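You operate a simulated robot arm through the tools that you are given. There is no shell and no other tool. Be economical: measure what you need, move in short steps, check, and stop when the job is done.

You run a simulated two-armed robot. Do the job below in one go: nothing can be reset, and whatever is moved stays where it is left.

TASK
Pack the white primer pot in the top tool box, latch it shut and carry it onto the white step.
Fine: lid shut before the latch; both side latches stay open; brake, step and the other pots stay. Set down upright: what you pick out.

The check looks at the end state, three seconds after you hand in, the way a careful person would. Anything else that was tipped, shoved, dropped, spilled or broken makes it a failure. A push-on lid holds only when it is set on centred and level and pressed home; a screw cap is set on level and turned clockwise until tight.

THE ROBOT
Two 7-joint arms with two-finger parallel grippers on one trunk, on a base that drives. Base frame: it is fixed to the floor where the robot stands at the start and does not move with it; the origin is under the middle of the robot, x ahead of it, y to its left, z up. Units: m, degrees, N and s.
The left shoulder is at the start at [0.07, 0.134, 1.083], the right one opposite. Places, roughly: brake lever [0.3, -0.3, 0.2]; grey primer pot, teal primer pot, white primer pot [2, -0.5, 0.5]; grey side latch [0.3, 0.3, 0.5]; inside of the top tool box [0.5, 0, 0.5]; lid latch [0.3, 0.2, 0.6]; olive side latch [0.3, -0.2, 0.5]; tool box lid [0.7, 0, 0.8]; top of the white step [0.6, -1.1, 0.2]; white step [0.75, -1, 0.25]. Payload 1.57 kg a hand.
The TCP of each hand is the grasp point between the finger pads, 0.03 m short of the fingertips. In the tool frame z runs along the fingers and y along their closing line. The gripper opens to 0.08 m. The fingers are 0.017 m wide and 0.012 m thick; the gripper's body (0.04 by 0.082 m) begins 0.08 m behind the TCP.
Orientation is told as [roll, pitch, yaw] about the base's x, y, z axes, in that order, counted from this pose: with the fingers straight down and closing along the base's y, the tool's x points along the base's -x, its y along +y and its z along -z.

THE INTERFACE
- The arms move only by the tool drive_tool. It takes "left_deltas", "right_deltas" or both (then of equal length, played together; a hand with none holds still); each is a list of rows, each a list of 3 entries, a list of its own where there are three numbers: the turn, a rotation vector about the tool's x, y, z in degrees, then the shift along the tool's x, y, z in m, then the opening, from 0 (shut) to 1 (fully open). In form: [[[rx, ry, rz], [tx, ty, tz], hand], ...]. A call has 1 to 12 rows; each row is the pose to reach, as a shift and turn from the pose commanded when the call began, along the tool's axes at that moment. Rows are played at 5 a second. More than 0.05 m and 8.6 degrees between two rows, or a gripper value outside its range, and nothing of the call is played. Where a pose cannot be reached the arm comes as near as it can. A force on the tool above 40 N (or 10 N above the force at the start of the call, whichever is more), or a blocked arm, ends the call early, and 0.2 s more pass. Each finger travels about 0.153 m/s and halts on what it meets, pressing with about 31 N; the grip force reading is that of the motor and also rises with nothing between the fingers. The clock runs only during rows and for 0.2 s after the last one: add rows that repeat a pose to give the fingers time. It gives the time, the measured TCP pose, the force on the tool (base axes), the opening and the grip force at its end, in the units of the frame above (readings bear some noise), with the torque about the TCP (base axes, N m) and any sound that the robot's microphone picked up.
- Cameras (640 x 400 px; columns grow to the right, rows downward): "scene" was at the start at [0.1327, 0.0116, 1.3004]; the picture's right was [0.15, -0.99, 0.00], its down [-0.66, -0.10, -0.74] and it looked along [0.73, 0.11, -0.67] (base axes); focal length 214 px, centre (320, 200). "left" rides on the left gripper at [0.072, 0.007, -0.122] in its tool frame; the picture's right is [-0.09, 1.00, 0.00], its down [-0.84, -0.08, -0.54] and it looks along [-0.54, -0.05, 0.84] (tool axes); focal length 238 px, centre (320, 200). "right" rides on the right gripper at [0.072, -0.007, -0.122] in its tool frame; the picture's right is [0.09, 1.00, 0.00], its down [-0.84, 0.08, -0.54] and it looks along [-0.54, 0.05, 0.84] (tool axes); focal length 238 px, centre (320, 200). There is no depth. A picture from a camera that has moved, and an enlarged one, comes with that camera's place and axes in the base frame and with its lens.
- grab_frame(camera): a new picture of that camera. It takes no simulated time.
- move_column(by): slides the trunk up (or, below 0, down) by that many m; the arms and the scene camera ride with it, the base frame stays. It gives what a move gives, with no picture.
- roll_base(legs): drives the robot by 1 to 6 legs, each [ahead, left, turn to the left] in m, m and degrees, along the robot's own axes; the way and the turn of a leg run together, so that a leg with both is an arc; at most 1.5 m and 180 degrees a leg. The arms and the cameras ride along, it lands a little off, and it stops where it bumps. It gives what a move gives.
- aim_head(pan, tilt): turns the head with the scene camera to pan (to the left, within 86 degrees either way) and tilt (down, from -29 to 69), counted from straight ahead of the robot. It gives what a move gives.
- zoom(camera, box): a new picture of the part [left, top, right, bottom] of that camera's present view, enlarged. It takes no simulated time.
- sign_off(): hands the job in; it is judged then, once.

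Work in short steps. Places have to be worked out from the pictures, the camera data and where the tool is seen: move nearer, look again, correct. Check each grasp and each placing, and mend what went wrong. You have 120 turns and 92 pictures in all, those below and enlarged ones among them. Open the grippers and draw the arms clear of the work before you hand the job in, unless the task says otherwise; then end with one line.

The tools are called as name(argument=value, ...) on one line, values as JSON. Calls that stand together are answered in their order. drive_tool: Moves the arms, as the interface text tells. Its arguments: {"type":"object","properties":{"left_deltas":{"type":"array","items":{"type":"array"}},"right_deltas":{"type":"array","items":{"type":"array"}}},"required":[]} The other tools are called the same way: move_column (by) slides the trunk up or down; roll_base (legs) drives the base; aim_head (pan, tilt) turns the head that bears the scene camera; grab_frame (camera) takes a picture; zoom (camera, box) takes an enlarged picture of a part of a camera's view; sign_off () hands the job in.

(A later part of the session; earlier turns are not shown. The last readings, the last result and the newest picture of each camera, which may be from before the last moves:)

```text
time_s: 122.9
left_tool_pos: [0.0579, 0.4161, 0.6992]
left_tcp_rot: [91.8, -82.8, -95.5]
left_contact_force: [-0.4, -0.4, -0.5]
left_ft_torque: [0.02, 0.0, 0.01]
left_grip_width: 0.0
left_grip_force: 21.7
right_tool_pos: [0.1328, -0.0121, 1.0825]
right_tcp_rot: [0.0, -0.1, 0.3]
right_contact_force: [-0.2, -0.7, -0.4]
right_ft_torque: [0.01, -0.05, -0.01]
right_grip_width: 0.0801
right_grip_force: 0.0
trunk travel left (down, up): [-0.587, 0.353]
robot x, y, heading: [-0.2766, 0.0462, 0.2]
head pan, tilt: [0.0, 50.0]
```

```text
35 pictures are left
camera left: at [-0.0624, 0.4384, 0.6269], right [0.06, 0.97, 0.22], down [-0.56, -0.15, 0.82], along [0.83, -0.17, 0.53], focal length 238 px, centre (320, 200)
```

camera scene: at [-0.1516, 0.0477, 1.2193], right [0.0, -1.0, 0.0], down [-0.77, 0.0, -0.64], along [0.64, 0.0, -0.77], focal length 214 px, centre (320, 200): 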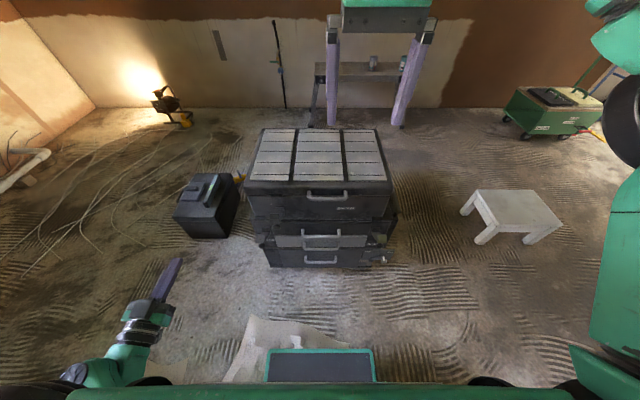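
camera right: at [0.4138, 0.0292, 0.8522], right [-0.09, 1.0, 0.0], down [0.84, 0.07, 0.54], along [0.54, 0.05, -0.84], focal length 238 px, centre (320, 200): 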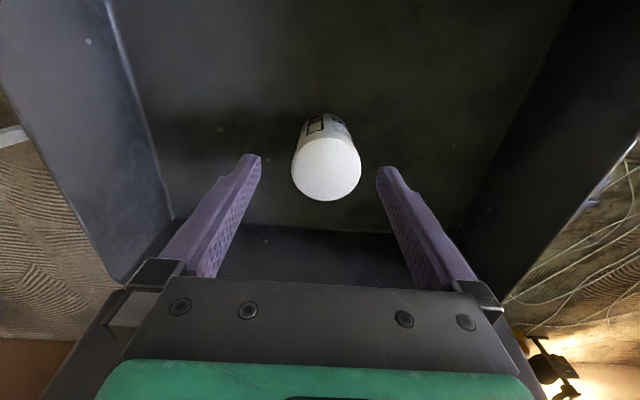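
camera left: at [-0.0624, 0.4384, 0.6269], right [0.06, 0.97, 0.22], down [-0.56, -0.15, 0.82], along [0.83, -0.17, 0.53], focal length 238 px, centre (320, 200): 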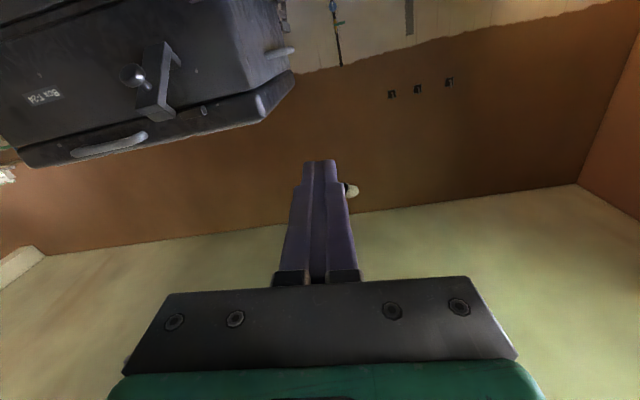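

The arm jammed midway, near the torso again. I'll zoom in to understand the latch shape from this low view.

zoom(camera="left", box=[0, 0, 320, 200])

zoom(camera="scene", box=[230, 170, 330, 270])

```text
2.00 times, centred on (160, 100) of left
camera zoom: at [-0.0624, 0.4384, 0.6269], right [0.06, 0.97, 0.22], down [-0.56, -0.15, 0.82], along [0.83, -0.17, 0.53], focal length 477 px, centre (640, 400)
```

zoom: 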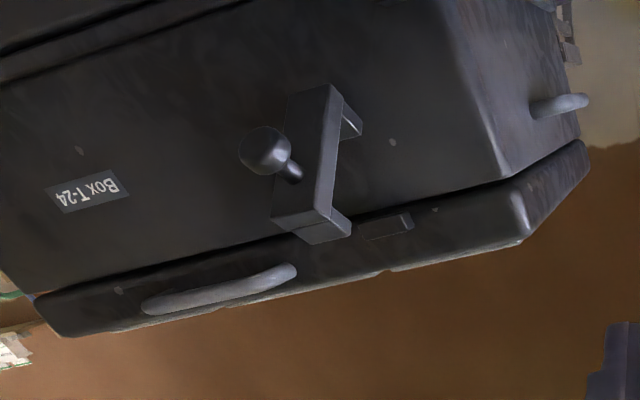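

```text
4.00 times, centred on (280, 220) of scene
camera zoom: at [-0.1516, 0.0477, 1.2193], right [0.0, -1.0, 0.0], down [-0.77, 0.0, -0.64], along [0.64, 0.0, -0.77], focal length 858 px, centre (480, 120)
```

zoom: 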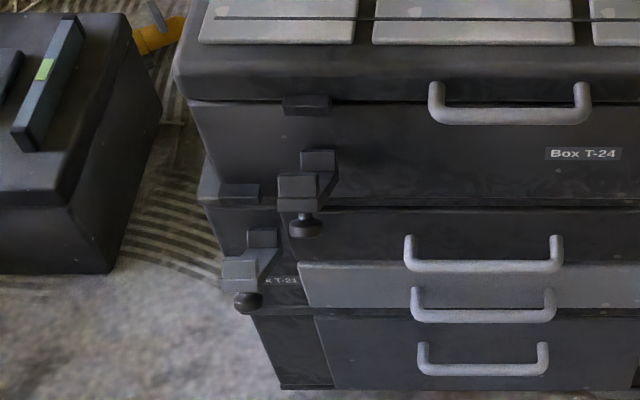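

Now clear: the latch pivot is at about (0.32, 0.197, 0.59), the lever's hook end at (0.249, 0.195, 0.652) and the catch on the lid at (0.325, 0.197, 0.668). The lever just needs pushing inward (+x) at its end. I'll shift the base right so the pointing hand lines up, and lower 5 cm.

roll_base(legs=[[0, -0.215, 0]])

move_column(by=-0.052)

roll_base(legs=[[0.09, 0, 0]])

zoom(camera="left", box=[200, 0, 440, 200])

grab_frame(camera="scene")

```text
time_s: 124.6
left_tool_pos: [0.0587, 0.2025, 0.6991]
left_tcp_rot: [91.5, -82.7, -95.2]
left_contact_force: [-0.5, -0.8, -0.7]
left_ft_torque: [-0.03, 0.03, -0.01]
left_grip_width: 0.0
left_grip_force: 21.3
right_tool_pos: [0.1329, -0.2258, 1.0829]
right_tcp_rot: [0.0, -0.1, 0.1]
right_contact_force: [0.2, 0.6, -0.4]
right_ft_torque: [0.05, -0.01, -0.03]
right_grip_width: 0.0801
right_grip_force: 0.0
trunk travel left (down, up): [-0.587, 0.353]
robot x, y, heading: [-0.2783, -0.1645, 0.3]
head pan, tilt: [0.0, 50.0]
```

```text
time_s: 125.5
left_tool_pos: [0.0585, 0.2027, 0.6474]
left_tcp_rot: [91.7, -82.7, -95.3]
left_contact_force: [0.2, 0.6, -0.1]
left_ft_torque: [0.0, -0.01, 0.05]
left_grip_width: 0.0001
left_grip_force: 21.3
right_tool_pos: [0.1327, -0.2269, 1.0314]
right_tcp_rot: [0.0, -0.1, 0.1]
right_contact_force: [-0.8, 0.0, -0.6]
right_ft_torque: [0.02, 0.04, -0.02]
right_grip_width: 0.0799
right_grip_force: 0.1
trunk travel left (down, up): [-0.535, 0.405]
robot x, y, heading: [-0.2799, -0.1622, 0.1]
head pan, tilt: [0.0, 50.0]
```

```text
time_s: 126.6
left_tool_pos: [0.1493, 0.2029, 0.6469]
left_tcp_rot: [91.2, -82.7, -94.8]
left_contact_force: [-0.5, 0.1, 0.4]
left_ft_torque: [0.02, 0.01, 0.0]
left_grip_width: 0.0002
left_grip_force: 21.3
right_tool_pos: [0.2227, -0.2251, 1.0306]
right_tcp_rot: [0.0, 0.0, 0.2]
right_contact_force: [0.1, -1.2, -0.1]
right_ft_torque: [0.0, 0.01, 0.0]
right_grip_width: 0.0802
right_grip_force: 0.2
trunk travel left (down, up): [-0.535, 0.405]
robot x, y, heading: [-0.1866, -0.1666, 0.2]
head pan, tilt: [0.0, 50.0]
```

```text
2.00 times, centred on (320, 100) of left
camera zoom: at [0.0282, 0.2258, 0.5748], right [0.06, 0.97, 0.22], down [-0.55, -0.15, 0.82], along [0.83, -0.17, 0.53], focal length 477 px, centre (320, 400)
```

zoom: 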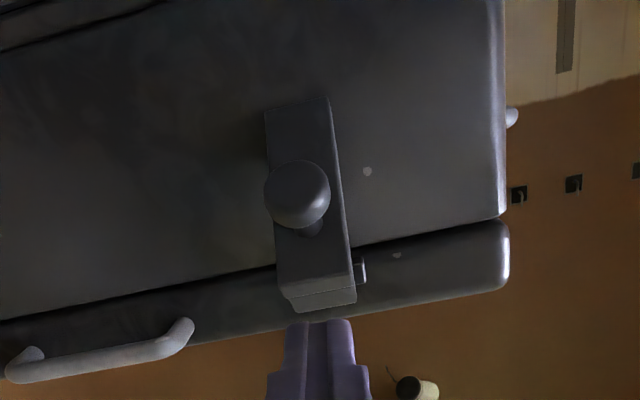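

```text
31 pictures are left
camera scene: at [-0.0603, -0.1651, 1.1672], right [0.0, -1.0, 0.0], down [-0.77, 0.0, -0.64], along [0.64, 0.0, -0.77], focal length 214 px, centre (320, 200)
```

scene: 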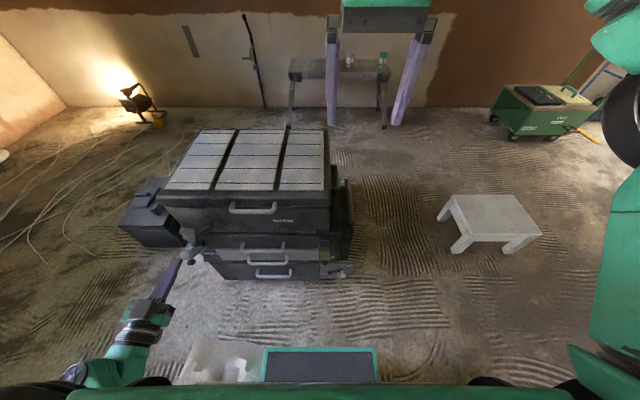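

The tip is lined up just below the lever's hook end. I push forward along the tool axis in small steps, watching the force.

drive_tool(left_deltas=[[[0, 0, 0], [0, -0.003, 0.03], 0], [[0, 0, 0], [0, -0.003, 0.055], 0], [[0, 0, 0], [0, -0.003, 0.07], 0], [[0, 0, 0], [0, -0.003, 0.08], 0], [[0, 0, 0], [0, -0.003, 0.09], 0]])

zoom(camera="left", box=[200, 0, 440, 200])

```text
time_s: 127.8
left_tool_pos: [0.238, 0.1954, 0.6471]
left_tcp_rot: [92.0, -82.7, -95.6]
left_contact_force: [-6.8, 1.7, 2.0]
left_ft_torque: [-0.01, -0.06, 0.09]
left_grip_width: 0.0
left_grip_force: 21.2
right_tool_pos: [0.2205, -0.225, 1.0309]
right_tcp_rot: [0.0, -0.1, 0.2]
right_contact_force: [-1.4, 0.1, 0.7]
right_ft_torque: [-0.02, 0.0, 0.02]
right_grip_width: 0.0802
right_grip_force: 0.1
trunk travel left (down, up): [-0.535, 0.405]
robot x, y, heading: [-0.1878, -0.1642, 0.4]
head pan, tilt: [0.0, 50.0]
```

```text
2.00 times, centred on (320, 100) of left
camera zoom: at [0.1177, 0.2174, 0.5757], right [0.06, 0.97, 0.22], down [-0.56, -0.15, 0.82], along [0.83, -0.17, 0.53], focal length 477 px, centre (320, 400)
```

zoom: 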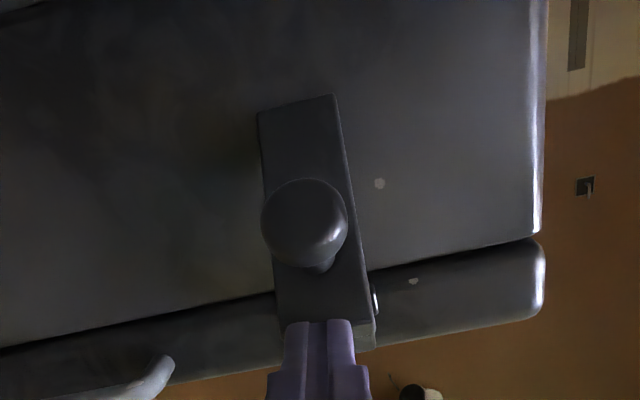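

The lever is turning in (about 7 N). I continue pushing until it seats.

drive_tool(left_deltas=[[[0, 0, 0], [0, 0, 0.008], 0], [[0, 0, 0], [0, 0, 0.016], 0], [[0, 0, 0], [0, 0, 0.022], 0], [[0, 0, 0], [0, 0, 0.028], 0], [[0, 0, 0], [0, 0, 0.034], 0], [[0, 0, 0], [0, 0, 0.04], 0]])

zoom(camera="left", box=[200, 0, 440, 200])

```text
time_s: 129.2
left_tool_pos: [0.2767, 0.1928, 0.6484]
left_tcp_rot: [92.2, -82.8, -95.8]
left_contact_force: [-7.6, 4.1, 4.6]
left_ft_torque: [-0.03, -0.13, 0.03]
left_grip_width: 0.0
left_grip_force: 20.8
right_tool_pos: [0.2205, -0.2245, 1.0318]
right_tcp_rot: [0.0, -0.2, 0.1]
right_contact_force: [0.6, 1.0, 0.3]
right_ft_torque: [0.01, -0.06, -0.01]
right_grip_width: 0.0801
right_grip_force: 0.1
trunk travel left (down, up): [-0.535, 0.405]
robot x, y, heading: [-0.1855, -0.1683, -0.0]
head pan, tilt: [0.0, 50.0]
```

```text
2.00 times, centred on (320, 100) of left
camera zoom: at [0.1565, 0.2145, 0.5756], right [0.06, 0.97, 0.22], down [-0.56, -0.15, 0.82], along [0.83, -0.17, 0.53], focal length 477 px, centre (320, 400)
```

zoom: 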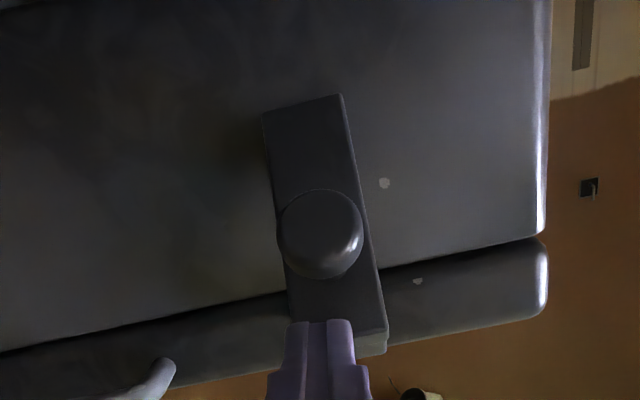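

The box appears to have moved along with the push, since the background lid edge did not shift between the last two pictures. I'll stop and check with the scene camera.

grab_frame(camera="scene")

zoom(camera="scene", box=[110, 100, 370, 300])

```text
28 pictures are left
camera scene: at [-0.0628, -0.165, 1.1676], right [0.0, -1.0, 0.0], down [-0.76, 0.0, -0.64], along [0.64, 0.0, -0.76], focal length 214 px, centre (320, 200)
```

scene: 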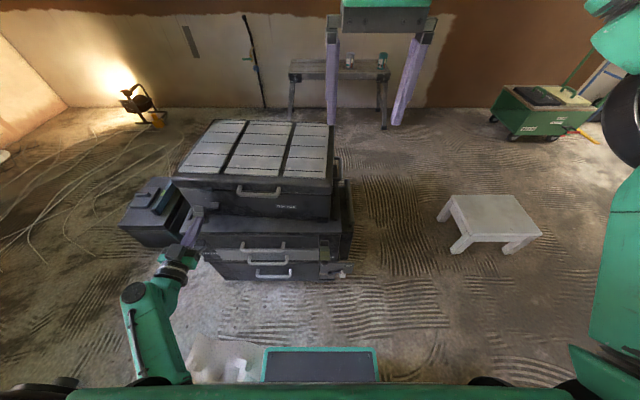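

```text
2.00 times, centred on (240, 200) of scene
camera zoom: at [-0.0628, -0.165, 1.1676], right [0.0, -1.0, 0.0], down [-0.76, 0.0, -0.64], along [0.64, 0.0, -0.76], focal length 429 px, centre (480, 200)
```

zoom: 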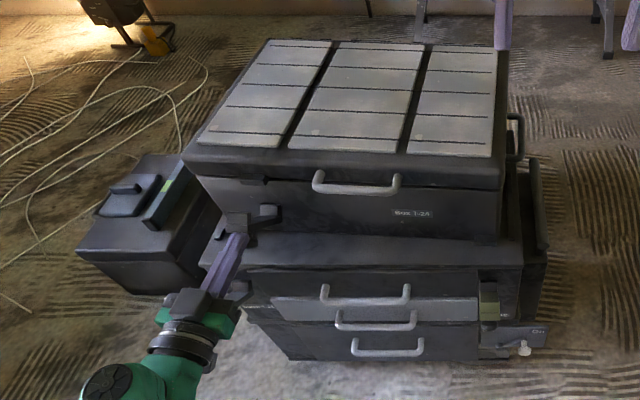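

The top box slid back about 6 cm on the stack because the latch lever is stiffer than the box's friction. I'll brace the box by gripping the lid handle with the right hand (same 45° side grip as before) while the left pushes the lever. I back the left hand off and turn the right tool.

drive_tool(left_deltas=[[[0, 0, 0], [0, 0, -0.02], 0], [[0, 0, 0], [0, 0, -0.04], 0], [[0, 0, 0], [0, 0, -0.04], 0], [[0, 0, 0], [0, 0, -0.04], 0], [[0, 0, 0], [0, 0, -0.04], 0], [[0, 0, 0], [0, 0, -0.04], 0], [[0, 0, 0], [0, 0, -0.04], 0], [[0, 0, 0], [0, 0, -0.04], 0], [[0, 0, 0], [0, 0, -0.04], 0], [[0, 0, 0], [0, 0, -0.04], 0], [[0, 0, 0], [0, 0, -0.04], 0]], right_deltas=[[[0, 0, -8.2], [0, 0, 0], 1], [[0, 0, -16.4], [0, 0, 0], 1], [[0, 0, -24.6], [0, 0, 0], 1], [[0, 0, -32.8], [0, 0, 0], 1], [[0, 0, -41], [0, 0, 0], 1], [[0, 0, -49.2], [0, 0, 0], 1], [[0, 0, -57.4], [0, 0, 0], 1], [[0, 0, -65.6], [0, 0, 0], 1], [[0, 0, -73.8], [0, 0, 0], 1], [[0, 0, -82], [0, 0, 0], 1], [[0, 0, -90], [0, 0, 0], 1]])

drive_tool(right_deltas=[[[0, -7.5, 0], [0, 0, 0], 1], [[0, -15, 0], [0, 0, 0], 1], [[0, -22.5, 0], [0, 0, 0], 1], [[0, -30, 0], [0, 0, 0], 1], [[0, -37.5, 0], [0, 0, 0], 1], [[0, -45, 0], [0, 0, 0], 1], [[0, -45, 0], [0, 0, 0], 1]])

```text
time_s: 131.6
left_tool_pos: [0.2398, 0.1952, 0.6477]
left_tcp_rot: [91.8, -82.8, -95.3]
left_contact_force: [-0.5, 0.3, 0.1]
left_ft_torque: [0.02, 0.0, 0.01]
left_grip_width: 0.0
left_grip_force: 21.2
right_tool_pos: [0.0514, -0.1634, 0.9658]
right_tcp_rot: [-0.2, -0.1, 90.0]
right_contact_force: [1.3, -0.1, 0.9]
right_ft_torque: [-0.02, -0.01, 0.0]
right_grip_width: 0.0798
right_grip_force: 0.1
right hand out of reach, approached as far as the arm can: row 5, 6, 7, 8, 9, 10, 11
trunk travel left (down, up): [-0.535, 0.405]
robot x, y, heading: [-0.1905, -0.1674, 0.1]
head pan, tilt: [0.0, 50.0]
```

```text
time_s: 133.2
left_tool_pos: [0.2403, 0.194, 0.647]
left_tcp_rot: [91.4, -82.8, -95.0]
left_contact_force: [0.5, -0.8, 0.4]
left_ft_torque: [-0.01, -0.04, -0.02]
left_grip_width: 0.0
left_grip_force: 21.3
right_tool_pos: [0.0441, -0.1811, 0.9804]
right_tcp_rot: [0.0, -45.0, 90.0]
right_contact_force: [0.6, 0.8, 0.3]
right_ft_torque: [-0.03, 0.02, 0.02]
right_grip_width: 0.0801
right_grip_force: 0.0
right hand out of reach, approached as far as the arm can: row 5, 6, 7
trunk travel left (down, up): [-0.535, 0.405]
robot x, y, heading: [-0.1901, -0.1653, 0.4]
head pan, tilt: [0.0, 50.0]
```

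The right arm cannot comfortably take that pose. The force reading showed I had been pushing the lever slightly downward; pushing it inward and upward, perpendicular to the lever, needs much less force. I try that gently.

drive_tool(left_deltas=[[[0, 0, 0], [0.012, 0, 0.0], 0], [[0, 0, 0], [0.012, 0, 0.025], 0], [[0, 0, 0], [0.007, 0, 0.035], 0], [[0, 0, 0], [0.0, 0, 0.04], 0], [[0, 0, 0], [-0.007, 0, 0.045], 0], [[0, 0, 0], [-0.014, 0, 0.05], 0]])

zoom(camera="left", box=[200, 0, 440, 200])

```text
time_s: 134.6
left_tool_pos: [0.2876, 0.1896, 0.6627]
left_tcp_rot: [92.0, -82.8, -95.7]
left_contact_force: [-1.5, 1.8, 2.1]
left_ft_torque: [-0.03, 0.01, -0.02]
left_grip_width: 0.0
left_grip_force: 21.1
right_tool_pos: [0.0421, -0.1827, 0.9799]
right_tcp_rot: [-0.1, -45.0, 90.2]
right_contact_force: [0.3, 0.6, 0.7]
right_ft_torque: [0.01, -0.04, -0.02]
right_grip_width: 0.0799
right_grip_force: 0.1
trunk travel left (down, up): [-0.535, 0.405]
robot x, y, heading: [-0.1879, -0.1662, 0.4]
head pan, tilt: [0.0, 50.0]
```

```text
2.00 times, centred on (320, 100) of left
camera zoom: at [0.1676, 0.2117, 0.5894], right [0.06, 0.97, 0.22], down [-0.56, -0.15, 0.82], along [0.83, -0.17, 0.53], focal length 477 px, centre (320, 400)
```

zoom: 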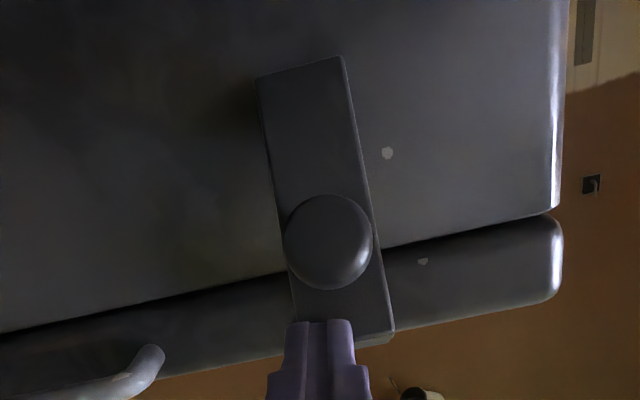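

The lever is turning with low force. I continue inward and slightly up.

drive_tool(left_deltas=[[[0, 0, 0], [-0.004, 0, 0.006], 0], [[0, 0, 0], [-0.007, 0, 0.012], 0], [[0, 0, 0], [-0.009, 0, 0.018], 0], [[0, 0, 0], [-0.01, 0, 0.024], 0], [[0, 0, 0], [-0.01, 0, 0.03], 0]])

zoom(camera="left", box=[200, 0, 440, 200])

```text
time_s: 135.8
left_tool_pos: [0.3147, 0.1867, 0.6756]
left_tcp_rot: [94.3, -82.6, -97.6]
left_contact_force: [-8.5, -3.5, 11.6]
left_ft_torque: [0.06, -0.22, -0.09]
left_grip_width: 0.0
left_grip_force: 21.5
right_tool_pos: [0.0414, -0.1844, 0.9817]
right_tcp_rot: [-0.3, -45.2, 90.2]
right_contact_force: [-0.4, 0.7, -0.3]
right_ft_torque: [0.0, 0.01, 0.02]
right_grip_width: 0.08
right_grip_force: 0.1
trunk travel left (down, up): [-0.535, 0.405]
robot x, y, heading: [-0.1877, -0.1628, 0.0]
head pan, tilt: [0.0, 50.0]
```

```text
2.00 times, centred on (320, 100) of left
camera zoom: at [0.1959, 0.2087, 0.602], right [0.06, 0.97, 0.22], down [-0.56, -0.15, 0.81], along [0.83, -0.17, 0.54], focal length 477 px, centre (320, 400)
```

zoom: 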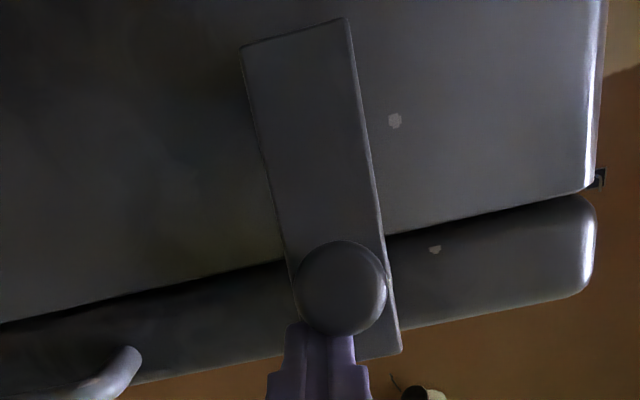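

The lever is nearly upright, and the rising knob presses against my finger from below. I raise the finger a bit, then press in.

drive_tool(left_deltas=[[[0, 0, 0], [-0.004, 0, -0.003], 0], [[0, 0, 0], [-0.008, 0, -0.003], 0], [[0, 0, 0], [-0.01, 0, 0.004], 0], [[0, 0, 0], [-0.01, 0, 0.01], 0], [[0, 0, 0], [-0.01, 0, 0.015], 0]])

zoom(camera="left", box=[200, 0, 440, 200])

zoom(camera="scene", box=[120, 130, 320, 270])

```text
time_s: 137.0
left_tool_pos: [0.3296, 0.1848, 0.687]
left_tcp_rot: [95.8, -82.6, -99.0]
left_contact_force: [-10.8, 2.7, 20.1]
left_ft_torque: [0.19, -0.26, 0.14]
left_grip_width: 0.0001
left_grip_force: 21.4
right_tool_pos: [0.0399, -0.183, 0.9812]
right_tcp_rot: [-0.6, -45.0, 90.3]
right_contact_force: [0.7, -0.1, -0.1]
right_ft_torque: [0.01, -0.01, 0.0]
right_grip_width: 0.0802
right_grip_force: 0.1
trunk travel left (down, up): [-0.535, 0.405]
robot x, y, heading: [-0.1847, -0.1636, 0.1]
head pan, tilt: [0.0, 50.0]
```

```text
2.00 times, centred on (320, 100) of left
camera zoom: at [0.2095, 0.207, 0.6133], right [0.05, 0.97, 0.22], down [-0.56, -0.15, 0.81], along [0.82, -0.17, 0.54], focal length 477 px, centre (320, 400)
```

zoom: 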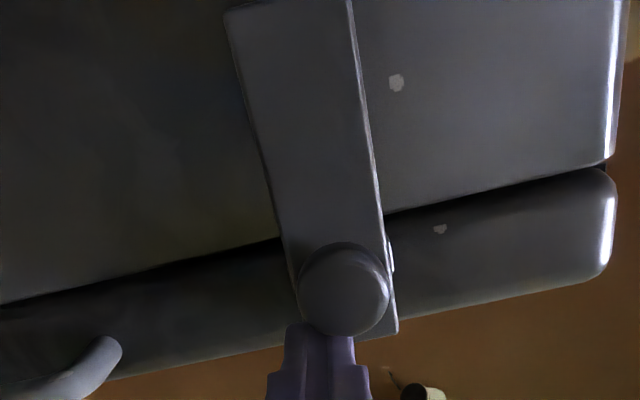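

```text
2.86 times, centred on (220, 200) of scene
camera zoom: at [-0.0664, -0.1666, 1.1683], right [0.0, -1.0, 0.0], down [-0.76, 0.0, -0.65], along [0.65, 0.0, -0.76], focal length 613 px, centre (606, 200)
```

zoom: 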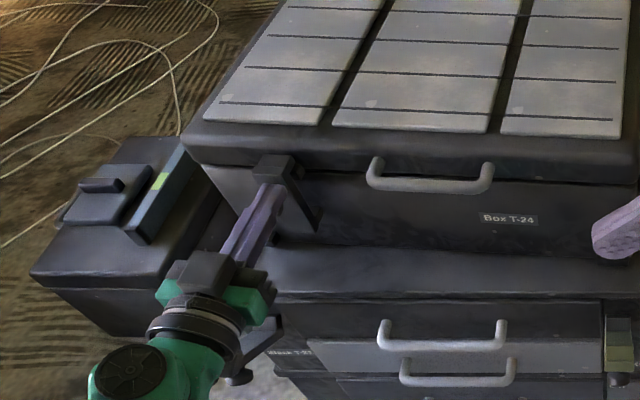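

The finger sits between the knob's stem and the hook end, and the stem rises as the lever closes. I'll move diagonally up and in to follow its arc.

drive_tool(left_deltas=[[[0, 0, 0], [-0.006, 0, 0.0], 0], [[0, 0, 0], [-0.01, 0, 0.005], 0], [[0, 0, 0], [-0.014, 0, 0.01], 0], [[0, 0, 0], [-0.017, 0, 0.015], 0], [[0, 0, 0], [-0.019, 0, 0.02], 0], [[0, 0, 0], [-0.019, 0, 0.025], 0]])

zoom(camera="scene", box=[120, 130, 320, 270])

```text
time_s: 138.4
left_tool_pos: [0.3564, 0.1818, 0.7004]
left_tcp_rot: [91.6, -82.8, -95.0]
left_contact_force: [-8.9, 1.9, -3.3]
left_ft_torque: [0.0, 0.12, 0.09]
left_grip_width: 0.0001
left_grip_force: 21.5
right_tool_pos: [0.0425, -0.1815, 0.981]
right_tcp_rot: [-0.1, -45.0, 90.3]
right_contact_force: [-0.2, -0.7, 0.9]
right_ft_torque: [-0.01, 0.0, 0.01]
right_grip_width: 0.0799
right_grip_force: 0.1
trunk travel left (down, up): [-0.535, 0.405]
robot x, y, heading: [-0.1886, -0.1646, 0.2]
head pan, tilt: [0.0, 50.0]
```

```text
2.86 times, centred on (220, 200) of scene
camera zoom: at [-0.0618, -0.1645, 1.1674], right [0.0, -1.0, 0.0], down [-0.77, 0.0, -0.64], along [0.64, 0.0, -0.77], focal length 613 px, centre (606, 200)
```

zoom: 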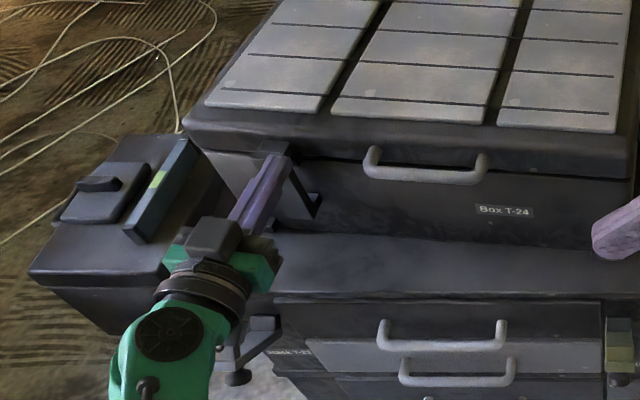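

The box slid a little further, so it really needs bracing. I'll back the left hand off and re-orient the right hand (yaw −90°, tool down) so it can grip the lid handle from above.

drive_tool(left_deltas=[[[0, 0, 0], [0, 0, -0.03], 0], [[0, 0, 0], [0, 0, -0.06], 0], [[0, 0, 0], [0, 0, -0.1], 0], [[0, 0, 0], [0, 0, -0.1], 0], [[0, 0, 0], [0, 0, -0.1], 0], [[0, 0, 0], [0, 0, -0.1], 0]], right_deltas=[[[0, 7.5, 0], [0, -0.01, 0], 1], [[0, 15, 0], [0, -0.02, 0], 1], [[0, 22.5, 0], [0, -0.04, 0], 1], [[0, 30, 0], [0, -0.06, 0], 1], [[0, 37.5, 0], [0, -0.08, 0], 1], [[0, 45, 0], [0, -0.1, 0], 1]])

drive_tool(right_deltas=[[[0, 0, 8], [0, -0.01, 0], 1], [[0, 0, 16], [0, -0.02, 0], 1], [[0, 0, 24], [0, -0.03, 0], 1], [[0, 0, 32], [0, -0.04, 0], 1], [[0, 0, 40], [0, -0.05, 0], 1], [[0, 0, 48], [0, -0.06, 0], 1], [[0, 0, 56], [0, -0.07, 0], 1], [[0, 0, 64], [0, -0.08, 0], 1], [[0, 0, 72], [0, -0.09, 0], 1], [[0, 0, 80], [0, -0.1, 0], 1], [[0, 0, 88], [0, -0.1, 0], 1], [[0, 0, 90], [0, -0.1, 0], 1]])

drive_tool(right_deltas=[[[0, 0, 8], [0, 0, 0], 1], [[0, 0, 16], [0, 0, 0], 1], [[0, 0, 24], [0, 0, 0], 1], [[0, 0, 32], [0, 0, 0], 1], [[0, 0, 40], [0, 0, 0], 1], [[0, 0, 48], [0, 0, 0], 1], [[0, 0, 56], [0, 0, 0], 1], [[0, 0, 64], [0, 0, 0], 1], [[0, 0, 72], [0, 0, 0], 1], [[0, 0, 80], [0, 0, 0], 1], [[0, 0, 88], [0, 0, 0], 1], [[0, 0, 90], [0, 0, 0], 1]])

```text
time_s: 139.8
left_tool_pos: [0.2572, 0.1878, 0.7004]
left_tcp_rot: [91.7, -82.8, -95.1]
left_contact_force: [-0.4, 0.3, -0.5]
left_ft_torque: [0.04, -0.02, -0.04]
left_grip_width: 0.0003
left_grip_force: 21.1
right_tool_pos: [0.0555, -0.1624, 0.9518]
right_tcp_rot: [-0.1, 0.2, 90.1]
right_contact_force: [0.5, 0.4, 0.6]
right_ft_torque: [0.02, 0.02, 0.03]
right_grip_width: 0.08
right_grip_force: 0.0
right hand out of reach, approached as far as the arm can: row 2, 3, 4, 5, 6
trunk travel left (down, up): [-0.535, 0.405]
robot x, y, heading: [-0.1868, -0.1645, 0.2]
head pan, tilt: [0.0, 50.0]
```

```text
time_s: 142.4
left_tool_pos: [0.2558, 0.1883, 0.7003]
left_tcp_rot: [91.6, -82.6, -95.1]
left_contact_force: [0.4, -0.1, -0.7]
left_ft_torque: [0.01, -0.03, 0.04]
left_grip_width: 0.0
left_grip_force: 20.8
right_tool_pos: [0.1531, -0.1584, 0.9515]
right_tcp_rot: [0.0, -0.1, 0.1]
right_contact_force: [0.3, -0.5, 0.7]
right_ft_torque: [-0.02, 0.0, 0.0]
right_grip_width: 0.0801
right_grip_force: 0.1
trunk travel left (down, up): [-0.535, 0.405]
robot x, y, heading: [-0.19, -0.1612, 0.3]
head pan, tilt: [0.0, 50.0]
```

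```text
time_s: 145.0
left_tool_pos: [0.2554, 0.1877, 0.7008]
left_tcp_rot: [91.6, -82.7, -95.1]
left_contact_force: [0.2, -0.6, 0.4]
left_ft_torque: [0.03, 0.0, -0.03]
left_grip_width: 0.0
left_grip_force: 21.2
right_tool_pos: [0.1546, -0.1571, 0.9533]
right_tcp_rot: [0.2, 0.1, -89.9]
right_contact_force: [-0.2, 0.2, -0.4]
right_ft_torque: [0.0, -0.03, 0.0]
right_grip_width: 0.08
right_grip_force: 0.0
trunk travel left (down, up): [-0.535, 0.405]
robot x, y, heading: [-0.1874, -0.1628, 0.2]
head pan, tilt: [0.0, 50.0]
```

Right hand is now at yaw −90. I retract the left hand 10 cm, drive 10 cm ahead, and bring the right hand above the handle.

drive_tool(left_deltas=[[[0, 0, 0], [0, 0, -0.035], 0], [[0, 0, 0], [0, 0, -0.07], 0], [[0, 0, 0], [0, 0, -0.1], 0]])

roll_base(legs=[[0.1, 0, 0]])

drive_tool(right_deltas=[[[0, 0, 0], [0.025, 0.018, 0.02], 1], [[0, 0, 0], [0.05, 0.036, 0.04], 1], [[0, 0, 0], [0.075, 0.054, 0.07], 1], [[0, 0, 0], [0.1, 0.072, 0.095], 1], [[0, 0, 0], [0.12, 0.088, 0.12], 1], [[0, 0, 0], [0.13, 0.092, 0.14], 1], [[0, 0, 0], [0.13, 0.092, 0.14], 1]])

grab_frame(camera="right")

```text
time_s: 145.8
left_tool_pos: [0.1578, 0.1928, 0.6992]
left_tcp_rot: [92.0, -82.7, -95.6]
left_contact_force: [0.5, 0.1, -0.6]
left_ft_torque: [0.0, 0.01, 0.03]
left_grip_width: 0.0
left_grip_force: 21.0
right_tool_pos: [0.1521, -0.158, 0.9532]
right_tcp_rot: [0.1, 0.0, -89.8]
right_contact_force: [-0.3, 0.7, -0.2]
right_ft_torque: [-0.02, -0.04, 0.02]
right_grip_width: 0.0799
right_grip_force: 0.0
trunk travel left (down, up): [-0.535, 0.405]
robot x, y, heading: [-0.1861, -0.1653, 0.2]
head pan, tilt: [0.0, 50.0]
```

```text
time_s: 147.0
left_tool_pos: [0.2586, 0.1946, 0.7008]
left_tcp_rot: [91.2, -82.6, -94.7]
left_contact_force: [1.6, 0.9, -0.5]
left_ft_torque: [0.03, -0.01, 0.04]
left_grip_width: 0.0
left_grip_force: 22.2
right_tool_pos: [0.2551, -0.1569, 0.9526]
right_tcp_rot: [0.2, 0.0, -89.7]
right_contact_force: [-0.2, 0.2, -0.5]
right_ft_torque: [0.01, 0.03, -0.03]
right_grip_width: 0.0799
right_grip_force: 0.1
trunk travel left (down, up): [-0.535, 0.405]
robot x, y, heading: [-0.09, -0.1577, 0.1]
head pan, tilt: [0.0, 50.0]
```

```text
time_s: 148.6
left_tool_pos: [0.2572, 0.1936, 0.699]
left_tcp_rot: [91.5, -82.7, -94.9]
left_contact_force: [0.8, -1.4, 0.1]
left_ft_torque: [-0.03, -0.02, 0.01]
left_grip_width: 0.0
left_grip_force: 21.2
right_tool_pos: [0.3476, -0.0236, 0.8115]
right_tcp_rot: [0.1, -0.1, -89.6]
right_contact_force: [-0.7, -0.5, 0.1]
right_ft_torque: [0.0, 0.03, 0.02]
right_grip_width: 0.0803
right_grip_force: 0.1
trunk travel left (down, up): [-0.535, 0.405]
robot x, y, heading: [-0.0868, -0.1673, 0.3]
head pan, tilt: [0.0, 50.0]
```

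```text
21 pictures are left
camera right: at [0.34, 0.0468, 0.9333], right [1.0, 0.1, 0.0], down [0.08, -0.84, 0.54], along [0.06, -0.54, -0.84], focal length 238 px, centre (320, 200)
```

right: 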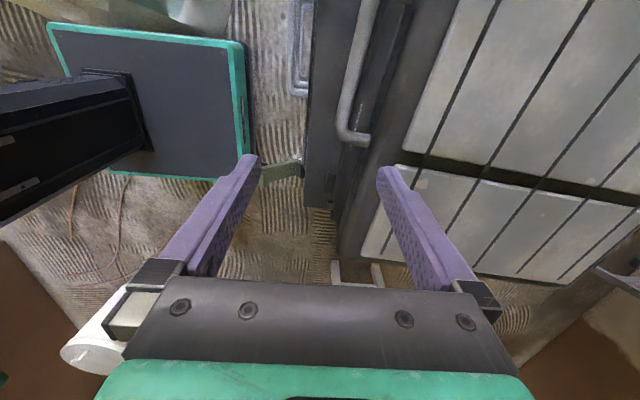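

The bar is now at x ≈ 0.376, y −0.03…0.11, so the box has slid about 10 cm. I position over it with the fingers at a narrower opening, so the rear finger fits between bar and lid, and descend.

drive_tool(right_deltas=[[[0, 0, 0], [0.022, 0.014, 0], 0.45], [[0, 0, 0], [0.044, 0.0285, 0], 0.45], [[0, 0, 0], [0.044, 0.0285, 0.03], 0.45], [[0, 0, 0], [0.044, 0.0285, 0.06], 0.45], [[0, 0, 0], [0.044, 0.0285, 0.06], 0.45]])

grab_frame(camera="right")

```text
time_s: 149.8
left_tool_pos: [0.2572, 0.1937, 0.7009]
left_tcp_rot: [91.9, -82.7, -95.2]
left_contact_force: [-0.7, -0.9, 0.5]
left_ft_torque: [0.0, -0.01, 0.0]
left_grip_width: 0.0
left_grip_force: 21.9
right_tool_pos: [0.3644, 0.0003, 0.7576]
right_tcp_rot: [0.3, 0.1, -89.7]
right_contact_force: [-0.2, 0.5, 0.0]
right_ft_torque: [-0.02, -0.02, 0.0]
right_grip_width: 0.036
right_grip_force: 0.1
right hand out of reach, approached as far as the arm can: row 2, 3, 4, 5
trunk travel left (down, up): [-0.535, 0.405]
robot x, y, heading: [-0.089, -0.1621, 0.4]
head pan, tilt: [0.0, 50.0]
```

```text
20 pictures are left
camera right: at [0.3571, 0.0719, 0.88], right [1.0, 0.1, 0.0], down [0.08, -0.84, 0.54], along [0.06, -0.54, -0.84], focal length 238 px, centre (320, 200)
```

right: 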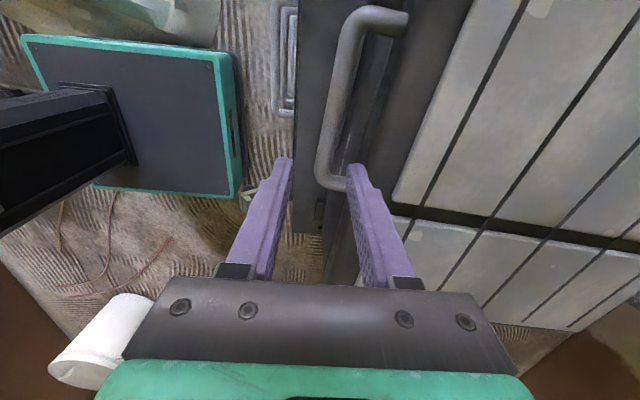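

The bar is slightly beyond the arm's reach. I creep the base forward 4 cm and left 3 cm, then correct above the bar.

drive_tool(left_deltas=[[[0, 0, 0], [0, 0, -0.04], 0]])

roll_base(legs=[[0.04, 0.03, 0]])

```text
time_s: 150.2
left_tool_pos: [0.2207, 0.202, 0.7013]
left_tcp_rot: [89.3, -81.4, -93.9]
left_contact_force: [0.9, 0.7, -0.4]
left_ft_torque: [0.02, 0.01, -0.01]
left_grip_width: 0.0002
left_grip_force: 21.1
right_tool_pos: [0.3653, 0.0023, 0.7567]
right_tcp_rot: [0.2, -0.1, -89.6]
right_contact_force: [-0.6, -0.4, -0.1]
right_ft_torque: [0.05, 0.0, -0.01]
right_grip_width: 0.0359
right_grip_force: 0.0
trunk travel left (down, up): [-0.535, 0.405]
robot x, y, heading: [-0.0858, -0.1672, 0.2]
head pan, tilt: [0.0, 50.0]
```

```text
time_s: 151.1
left_tool_pos: [0.2617, 0.2308, 0.7015]
left_tcp_rot: [89.9, -81.6, -94.5]
left_contact_force: [-0.1, -0.1, -0.8]
left_ft_torque: [0.0, 0.01, -0.01]
left_grip_width: 0.0003
left_grip_force: 21.6
right_tool_pos: [0.4051, 0.033, 0.7575]
right_tcp_rot: [0.3, -0.1, -89.7]
right_contact_force: [-0.5, -0.4, 0.1]
right_ft_torque: [-0.01, -0.02, 0.02]
right_grip_width: 0.0361
right_grip_force: 0.0
trunk travel left (down, up): [-0.535, 0.405]
robot x, y, heading: [-0.0471, -0.1328, 0.3]
head pan, tilt: [0.0, 50.0]
```

I correct x to 0.377 and lower over the bar.

drive_tool(right_deltas=[[[0, 0, 0], [0, -0.014, -0.015], 0.45], [[0, 0, 0], [0, -0.028, -0.015], 0.45], [[0, 0, 0], [0, -0.028, 0.015], 0.45], [[0, 0, 0], [0, -0.028, 0.04], 0.45], [[0, 0, 0], [0, -0.028, 0.06], 0.45], [[0, 0, 0], [0, -0.028, 0.06], 0.45]])

grab_frame(camera="right")

```text
time_s: 152.0
left_tool_pos: [0.2609, 0.2317, 0.703]
left_tcp_rot: [89.9, -81.2, -94.9]
left_contact_force: [0.4, 1.3, 1.2]
left_ft_torque: [0.04, 0.02, 0.01]
left_grip_width: 0.0
left_grip_force: 21.4
right_tool_pos: [0.3778, 0.0325, 0.7396]
right_tcp_rot: [0.5, 0.4, -89.9]
right_contact_force: [-2.1, 0.1, 9.6]
right_ft_torque: [-0.1, -0.23, -0.03]
right_grip_width: 0.0349
right_grip_force: 0.1
trunk travel left (down, up): [-0.535, 0.405]
robot x, y, heading: [-0.0477, -0.1325, 0.5]
head pan, tilt: [0.0, 50.0]
stopped in row 4 (right hand): the force on the tool passed its limit (the readings are from after the stop); the commanded pose is now the measured one
```

```text
19 pictures are left
camera right: at [0.3696, 0.1033, 0.8619], right [1.0, 0.09, 0.01], down [0.07, -0.84, 0.54], along [0.06, -0.54, -0.84], focal length 238 px, centre (320, 200)
```

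right: 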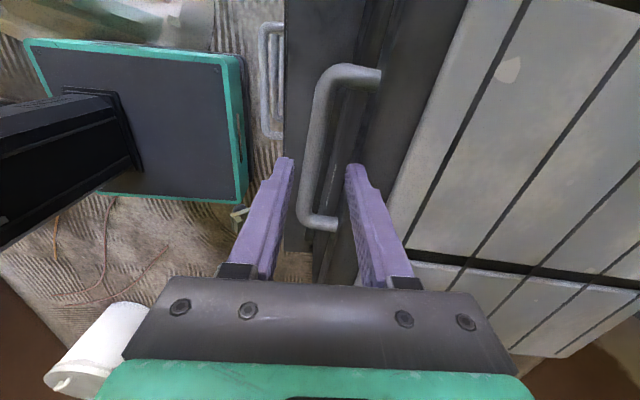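

The rear fingertip touched the lid's front edge. The box is yawed about 10°, so I raise, shift 10 mm toward the robot, turn the tool 8° to match, and descend again.

drive_tool(right_deltas=[[[0, 0, 4], [0, -0.005, -0.012], 0.45], [[0, 0, 8], [0, -0.01, -0.012], 0.45], [[0, 0, 8], [0, -0.01, 0.01], 0.45], [[0, 0, 8], [0, -0.01, 0.025], 0.45], [[0, 0, 8], [0, -0.01, 0.04], 0.45], [[0, 0, 8], [0, -0.01, 0.048], 0.45]])

```text
time_s: 153.4
left_tool_pos: [0.2612, 0.2307, 0.7019]
left_tcp_rot: [89.9, -81.2, -94.7]
left_contact_force: [0.4, 0.9, -0.7]
left_ft_torque: [0.0, -0.03, -0.01]
left_grip_width: 0.0
left_grip_force: 22.0
right_tool_pos: [0.3688, 0.0324, 0.6897]
right_tcp_rot: [0.4, 0.3, -97.9]
right_contact_force: [0.0, -0.1, -0.1]
right_ft_torque: [-0.03, -0.03, 0.0]
right_grip_width: 0.0361
right_grip_force: 0.1
trunk travel left (down, up): [-0.535, 0.405]
robot x, y, heading: [-0.049, -0.1326, 0.1]
head pan, tilt: [0.0, 50.0]
```

Free of contact at z 0.69. I close on the bar.

drive_tool(right_deltas=[[[0, 0, 0], [0, 0, 0], 0.2], [[0, 0, 0], [0, 0, 0], 0], [[0, 0, 0], [0, 0, 0], 0], [[0, 0, 0], [0, 0, 0], 0]])

grab_frame(camera="scene")

```text
time_s: 154.4
left_tool_pos: [0.2606, 0.2296, 0.7018]
left_tcp_rot: [89.5, -81.2, -94.3]
left_contact_force: [-0.8, 1.1, 0.3]
left_ft_torque: [0.02, -0.03, -0.01]
left_grip_width: 0.0
left_grip_force: 21.8
right_tool_pos: [0.369, 0.0318, 0.6889]
right_tcp_rot: [0.4, 0.2, -98.0]
right_contact_force: [9.0, -5.4, 2.7]
right_ft_torque: [-0.13, 0.0, 0.56]
right_grip_width: 0.014
right_grip_force: 30.3
trunk travel left (down, up): [-0.535, 0.405]
robot x, y, heading: [-0.0496, -0.1352, 0.5]
head pan, tilt: [0.0, 50.0]
```

```text
18 pictures are left
camera scene: at [0.0804, -0.1324, 1.1673], right [0.0, -1.0, 0.0], down [-0.77, 0.0, -0.64], along [0.64, 0.0, -0.77], focal length 214 px, centre (320, 200)
```

scene: 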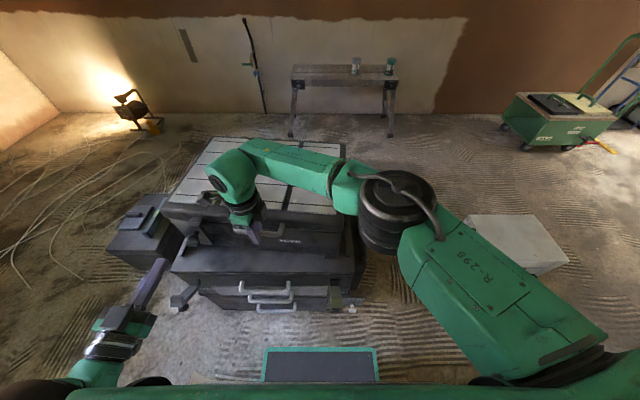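

The bar is gripped. I pull the box 6 cm back toward the robot while retracting the left hand and straightening the yaw.

drive_tool(left_deltas=[[[0, 0, 0], [0, 0, -0.015], 0], [[0, 0, 0], [0, 0, -0.03], 0], [[0, 0, 0], [0, 0, -0.045], 0], [[0, 0, 0], [0, 0, -0.06], 0], [[0, 0, 0], [0, 0, -0.06], 0]], right_deltas=[[[0, 0, -2], [-0.002, -0.015, 0], 0], [[0, 0, -4], [-0.004, -0.03, 0], 0], [[0, 0, -6], [-0.006, -0.045, 0], 0], [[0, 0, -8], [-0.008, -0.06, 0], 0], [[0, 0, -8], [-0.008, -0.06, 0], 0]])

zoom(camera="scene", box=[90, 130, 350, 320])

```text
time_s: 155.6
left_tool_pos: [0.209, 0.2419, 0.7155]
left_tcp_rot: [81.8, -76.0, -91.4]
left_contact_force: [0.5, -0.4, 0.5]
left_ft_torque: [-0.04, 0.02, 0.03]
left_grip_width: 0.0
left_grip_force: 21.0
right_tool_pos: [0.3064, 0.0313, 0.6894]
right_tcp_rot: [0.3, 0.4, -89.8]
right_contact_force: [3.2, -0.2, -0.4]
right_ft_torque: [-0.35, 0.1, -0.51]
right_grip_width: 0.0144
right_grip_force: 30.5
trunk travel left (down, up): [-0.535, 0.405]
robot x, y, heading: [-0.0505, -0.1337, 0.3]
head pan, tilt: [0.0, 50.0]
```

```text
2.11 times, centred on (220, 225) of scene
camera zoom: at [0.0805, -0.1338, 1.1672], right [0.01, -1.0, 0.0], down [-0.77, 0.0, -0.64], along [0.64, 0.0, -0.77], focal length 452 px, centre (530, 147)
```

zoom: 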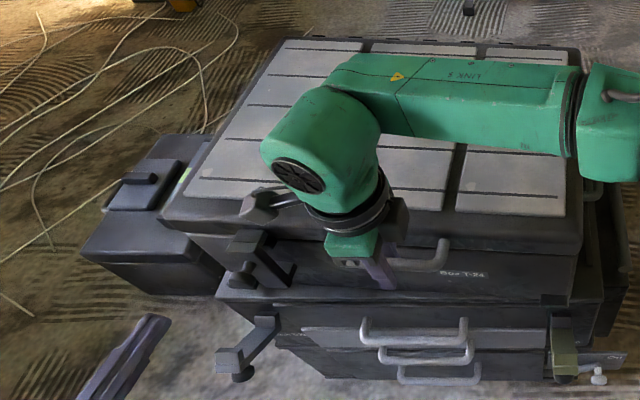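

The box came along and is straight again, now only about 3.4 cm behind its start. The lever stands about 20–25° off vertical. I check the left hand's view.

grab_frame(camera="left")

```text
16 pictures are left
camera left: at [0.0912, 0.2855, 0.6489], right [0.17, 0.93, 0.33], down [-0.55, -0.19, 0.81], along [0.82, -0.32, 0.48], focal length 238 px, centre (320, 200)
```

left: 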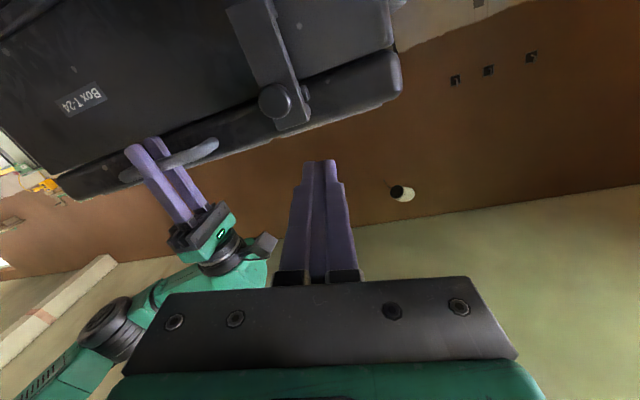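

The knob is at about (0.29, 0.204, 0.664). I bring the left fingertip in front of the knob and push it in and slightly up, with the right hand holding the box.

drive_tool(left_deltas=[[[0, 0, 0], [0.02, -0.0217, 0.004], 0], [[0, 0, 0], [0.0402, -0.0434, 0.0072], 0], [[0, 0, 0], [0.0402, -0.038, 0.03], 0], [[0, 0, 0], [0.0402, -0.037, 0.043], 0]])

grab_frame(camera="left")

```text
time_s: 156.0
left_tool_pos: [0.2227, 0.2326, 0.7048]
left_tcp_rot: [90.4, -75.0, -100.6]
left_contact_force: [0.4, -0.2, 0.0]
left_ft_torque: [0.0, -0.05, 0.01]
left_grip_width: 0.0
left_grip_force: 21.1
right_tool_pos: [0.3071, 0.032, 0.6896]
right_tcp_rot: [0.3, 0.2, -89.9]
right_contact_force: [-0.5, 1.8, -0.8]
right_ft_torque: [-0.01, 0.07, -0.59]
right_grip_width: 0.0143
right_grip_force: 30.2
trunk travel left (down, up): [-0.535, 0.405]
robot x, y, heading: [-0.0461, -0.1332, 0.3]
head pan, tilt: [0.0, 50.0]
stopped in row 2 (left hand): the arm was blocked; the commanded pose is now the measured one
```

```text
15 pictures are left
camera left: at [0.1065, 0.2772, 0.6356], right [0.16, 0.92, 0.35], down [-0.59, -0.19, 0.79], along [0.79, -0.33, 0.51], focal length 238 px, centre (320, 200)
```

left: 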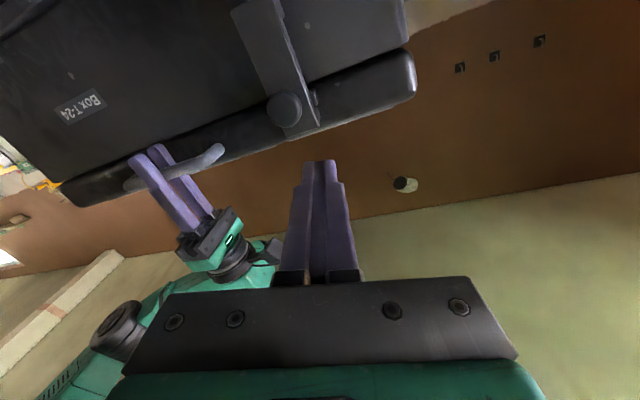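

The left arm is too folded at this distance. I'll release the bar, lift, back the base 10 cm, then re-grip with both arms more extended.

drive_tool(right_deltas=[[[0, 0, 0], [0, 0, 0], 0.45], [[0, 0, 0], [0, 0, 0], 0.45], [[0, 0, 0], [0, 0, -0.04], 0.45], [[0, 0, 0], [0, 0, -0.08], 0.45]])

roll_base(legs=[[-0.1, -0.02, 0]])

drive_tool(right_deltas=[[[0, 0, 0], [0.01, 0.045, 0], 0.45], [[0, 0, 0], [0.018, 0.092, 0], 0.45], [[0, 0, 0], [0.018, 0.094, 0.0], 0.45]])

```text
time_s: 157.0
left_tool_pos: [0.2216, 0.2328, 0.7052]
left_tcp_rot: [90.5, -75.0, -100.7]
left_contact_force: [-0.3, 0.6, 0.2]
left_ft_torque: [0.0, 0.03, 0.02]
left_grip_width: 0.0
left_grip_force: 21.3
right_tool_pos: [0.3057, 0.0304, 0.7712]
right_tcp_rot: [0.4, 0.4, -89.9]
right_contact_force: [0.4, -1.2, -0.1]
right_ft_torque: [0.01, 0.04, -0.01]
right_grip_width: 0.0359
right_grip_force: 0.1
trunk travel left (down, up): [-0.535, 0.405]
robot x, y, heading: [-0.0479, -0.1315, 0.6]
head pan, tilt: [0.0, 50.0]
```

```text
time_s: 158.2
left_tool_pos: [0.1223, 0.2107, 0.7063]
left_tcp_rot: [90.8, -75.0, -100.9]
left_contact_force: [0.9, 0.1, -1.6]
left_ft_torque: [0.0, 0.02, 0.02]
left_grip_width: 0.0001
left_grip_force: 21.6
right_tool_pos: [0.2054, 0.0102, 0.7708]
right_tcp_rot: [0.4, 0.2, -89.8]
right_contact_force: [0.2, 0.2, -0.5]
right_ft_torque: [-0.02, 0.02, 0.0]
right_grip_width: 0.0358
right_grip_force: 0.1
trunk travel left (down, up): [-0.535, 0.405]
robot x, y, heading: [-0.1452, -0.1573, 0.3]
head pan, tilt: [0.0, 50.0]
```

```text
time_s: 159.0
left_tool_pos: [0.1223, 0.2108, 0.7033]
left_tcp_rot: [90.7, -75.0, -100.9]
left_contact_force: [0.1, 0.1, -0.5]
left_ft_torque: [0.01, 0.02, -0.01]
left_grip_width: 0.0
left_grip_force: 21.3
right_tool_pos: [0.2911, 0.02, 0.7723]
right_tcp_rot: [0.4, 0.5, -89.9]
right_contact_force: [-0.4, 0.6, -0.7]
right_ft_torque: [-0.02, 0.0, 0.0]
right_grip_width: 0.036
right_grip_force: 0.0
right hand out of reach, approached as far as the arm can: row 2, 3
trunk travel left (down, up): [-0.535, 0.405]
robot x, y, heading: [-0.1485, -0.1529, 0.1]
head pan, tilt: [0.0, 50.0]
```

The right hand runs out of reach at y 0.02; nearer at y ≈ −0.005 it fits and is still on the bar. I go there, lower, and grip.

drive_tool(right_deltas=[[[0, 0, 0], [-0.025, 0.0, 0], 0.45], [[0, 0, 0], [-0.025, 0.0145, 0.0], 0.45], [[0, 0, 0], [-0.025, 0.0145, 0.04], 0.45], [[0, 0, 0], [-0.025, 0.0145, 0.07], 0.45], [[0, 0, 0], [-0.025, 0.0145, 0.083], 0.45], [[0, 0, 0], [-0.025, 0.0145, 0.083], 0.2], [[0, 0, 0], [-0.025, 0.0145, 0.083], 0], [[0, 0, 0], [-0.025, 0.0145, 0.083], 0]])

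grab_frame(camera="left")

```text
time_s: 160.2
left_tool_pos: [0.1208, 0.2095, 0.7067]
left_tcp_rot: [91.6, -74.9, -101.6]
left_contact_force: [0.6, 0.0, -0.4]
left_ft_torque: [-0.02, 0.03, -0.01]
left_grip_width: 0.0
left_grip_force: 21.2
right_tool_pos: [0.3086, -0.0048, 0.7014]
right_tcp_rot: [0.7, 0.7, -90.0]
right_contact_force: [-4.3, -3.9, 20.4]
right_ft_torque: [-0.26, -0.43, -0.12]
right_grip_width: 0.0325
right_grip_force: 0.1
trunk travel left (down, up): [-0.535, 0.405]
robot x, y, heading: [-0.1485, -0.1558, 0.4]
head pan, tilt: [0.0, 50.0]
stopped in row 5 (right hand): the force on the tool passed its limit (the readings are from after the stop); the commanded pose is now the measured one
```

```text
14 pictures are left
camera left: at [0.0055, 0.256, 0.637], right [0.16, 0.92, 0.35], down [-0.59, -0.19, 0.78], along [0.79, -0.33, 0.51], focal length 238 px, centre (320, 200)
```

left: 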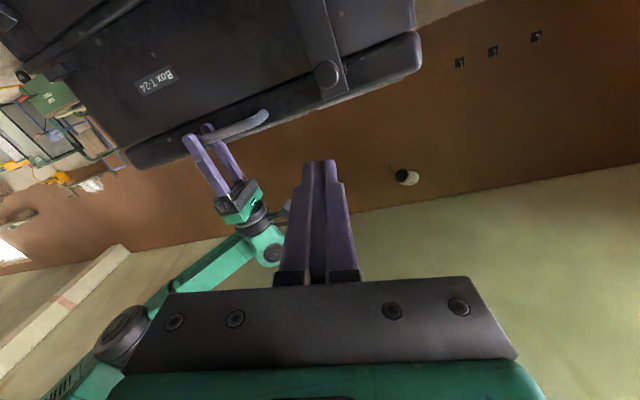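

The rear fingertip is on the handle's leg, but the bar is already between the fingers. I lift 4 mm and close here.

drive_tool(right_deltas=[[[0, 0, 0], [0, 0, -0.004], 0.4], [[0, 0, 0], [0, 0, -0.004], 0.2], [[0, 0, 0], [0, 0, -0.004], 0], [[0, 0, 0], [0, 0, -0.004], 0], [[0, 0, 0], [0, 0, -0.004], 0]])

```text
time_s: 161.4
left_tool_pos: [0.1222, 0.2111, 0.7055]
left_tcp_rot: [91.1, -75.0, -101.2]
left_contact_force: [0.5, -0.1, -0.5]
left_ft_torque: [0.04, -0.04, 0.0]
left_grip_width: 0.0
left_grip_force: 21.3
right_tool_pos: [0.3101, -0.0049, 0.7026]
right_tcp_rot: [0.6, 0.5, -90.1]
right_contact_force: [-6.9, -2.0, 0.0]
right_ft_torque: [-0.26, 0.12, -0.59]
right_grip_width: 0.0141
right_grip_force: 30.6
trunk travel left (down, up): [-0.535, 0.405]
robot x, y, heading: [-0.1449, -0.1525, 0.1]
head pan, tilt: [0.0, 50.0]
```

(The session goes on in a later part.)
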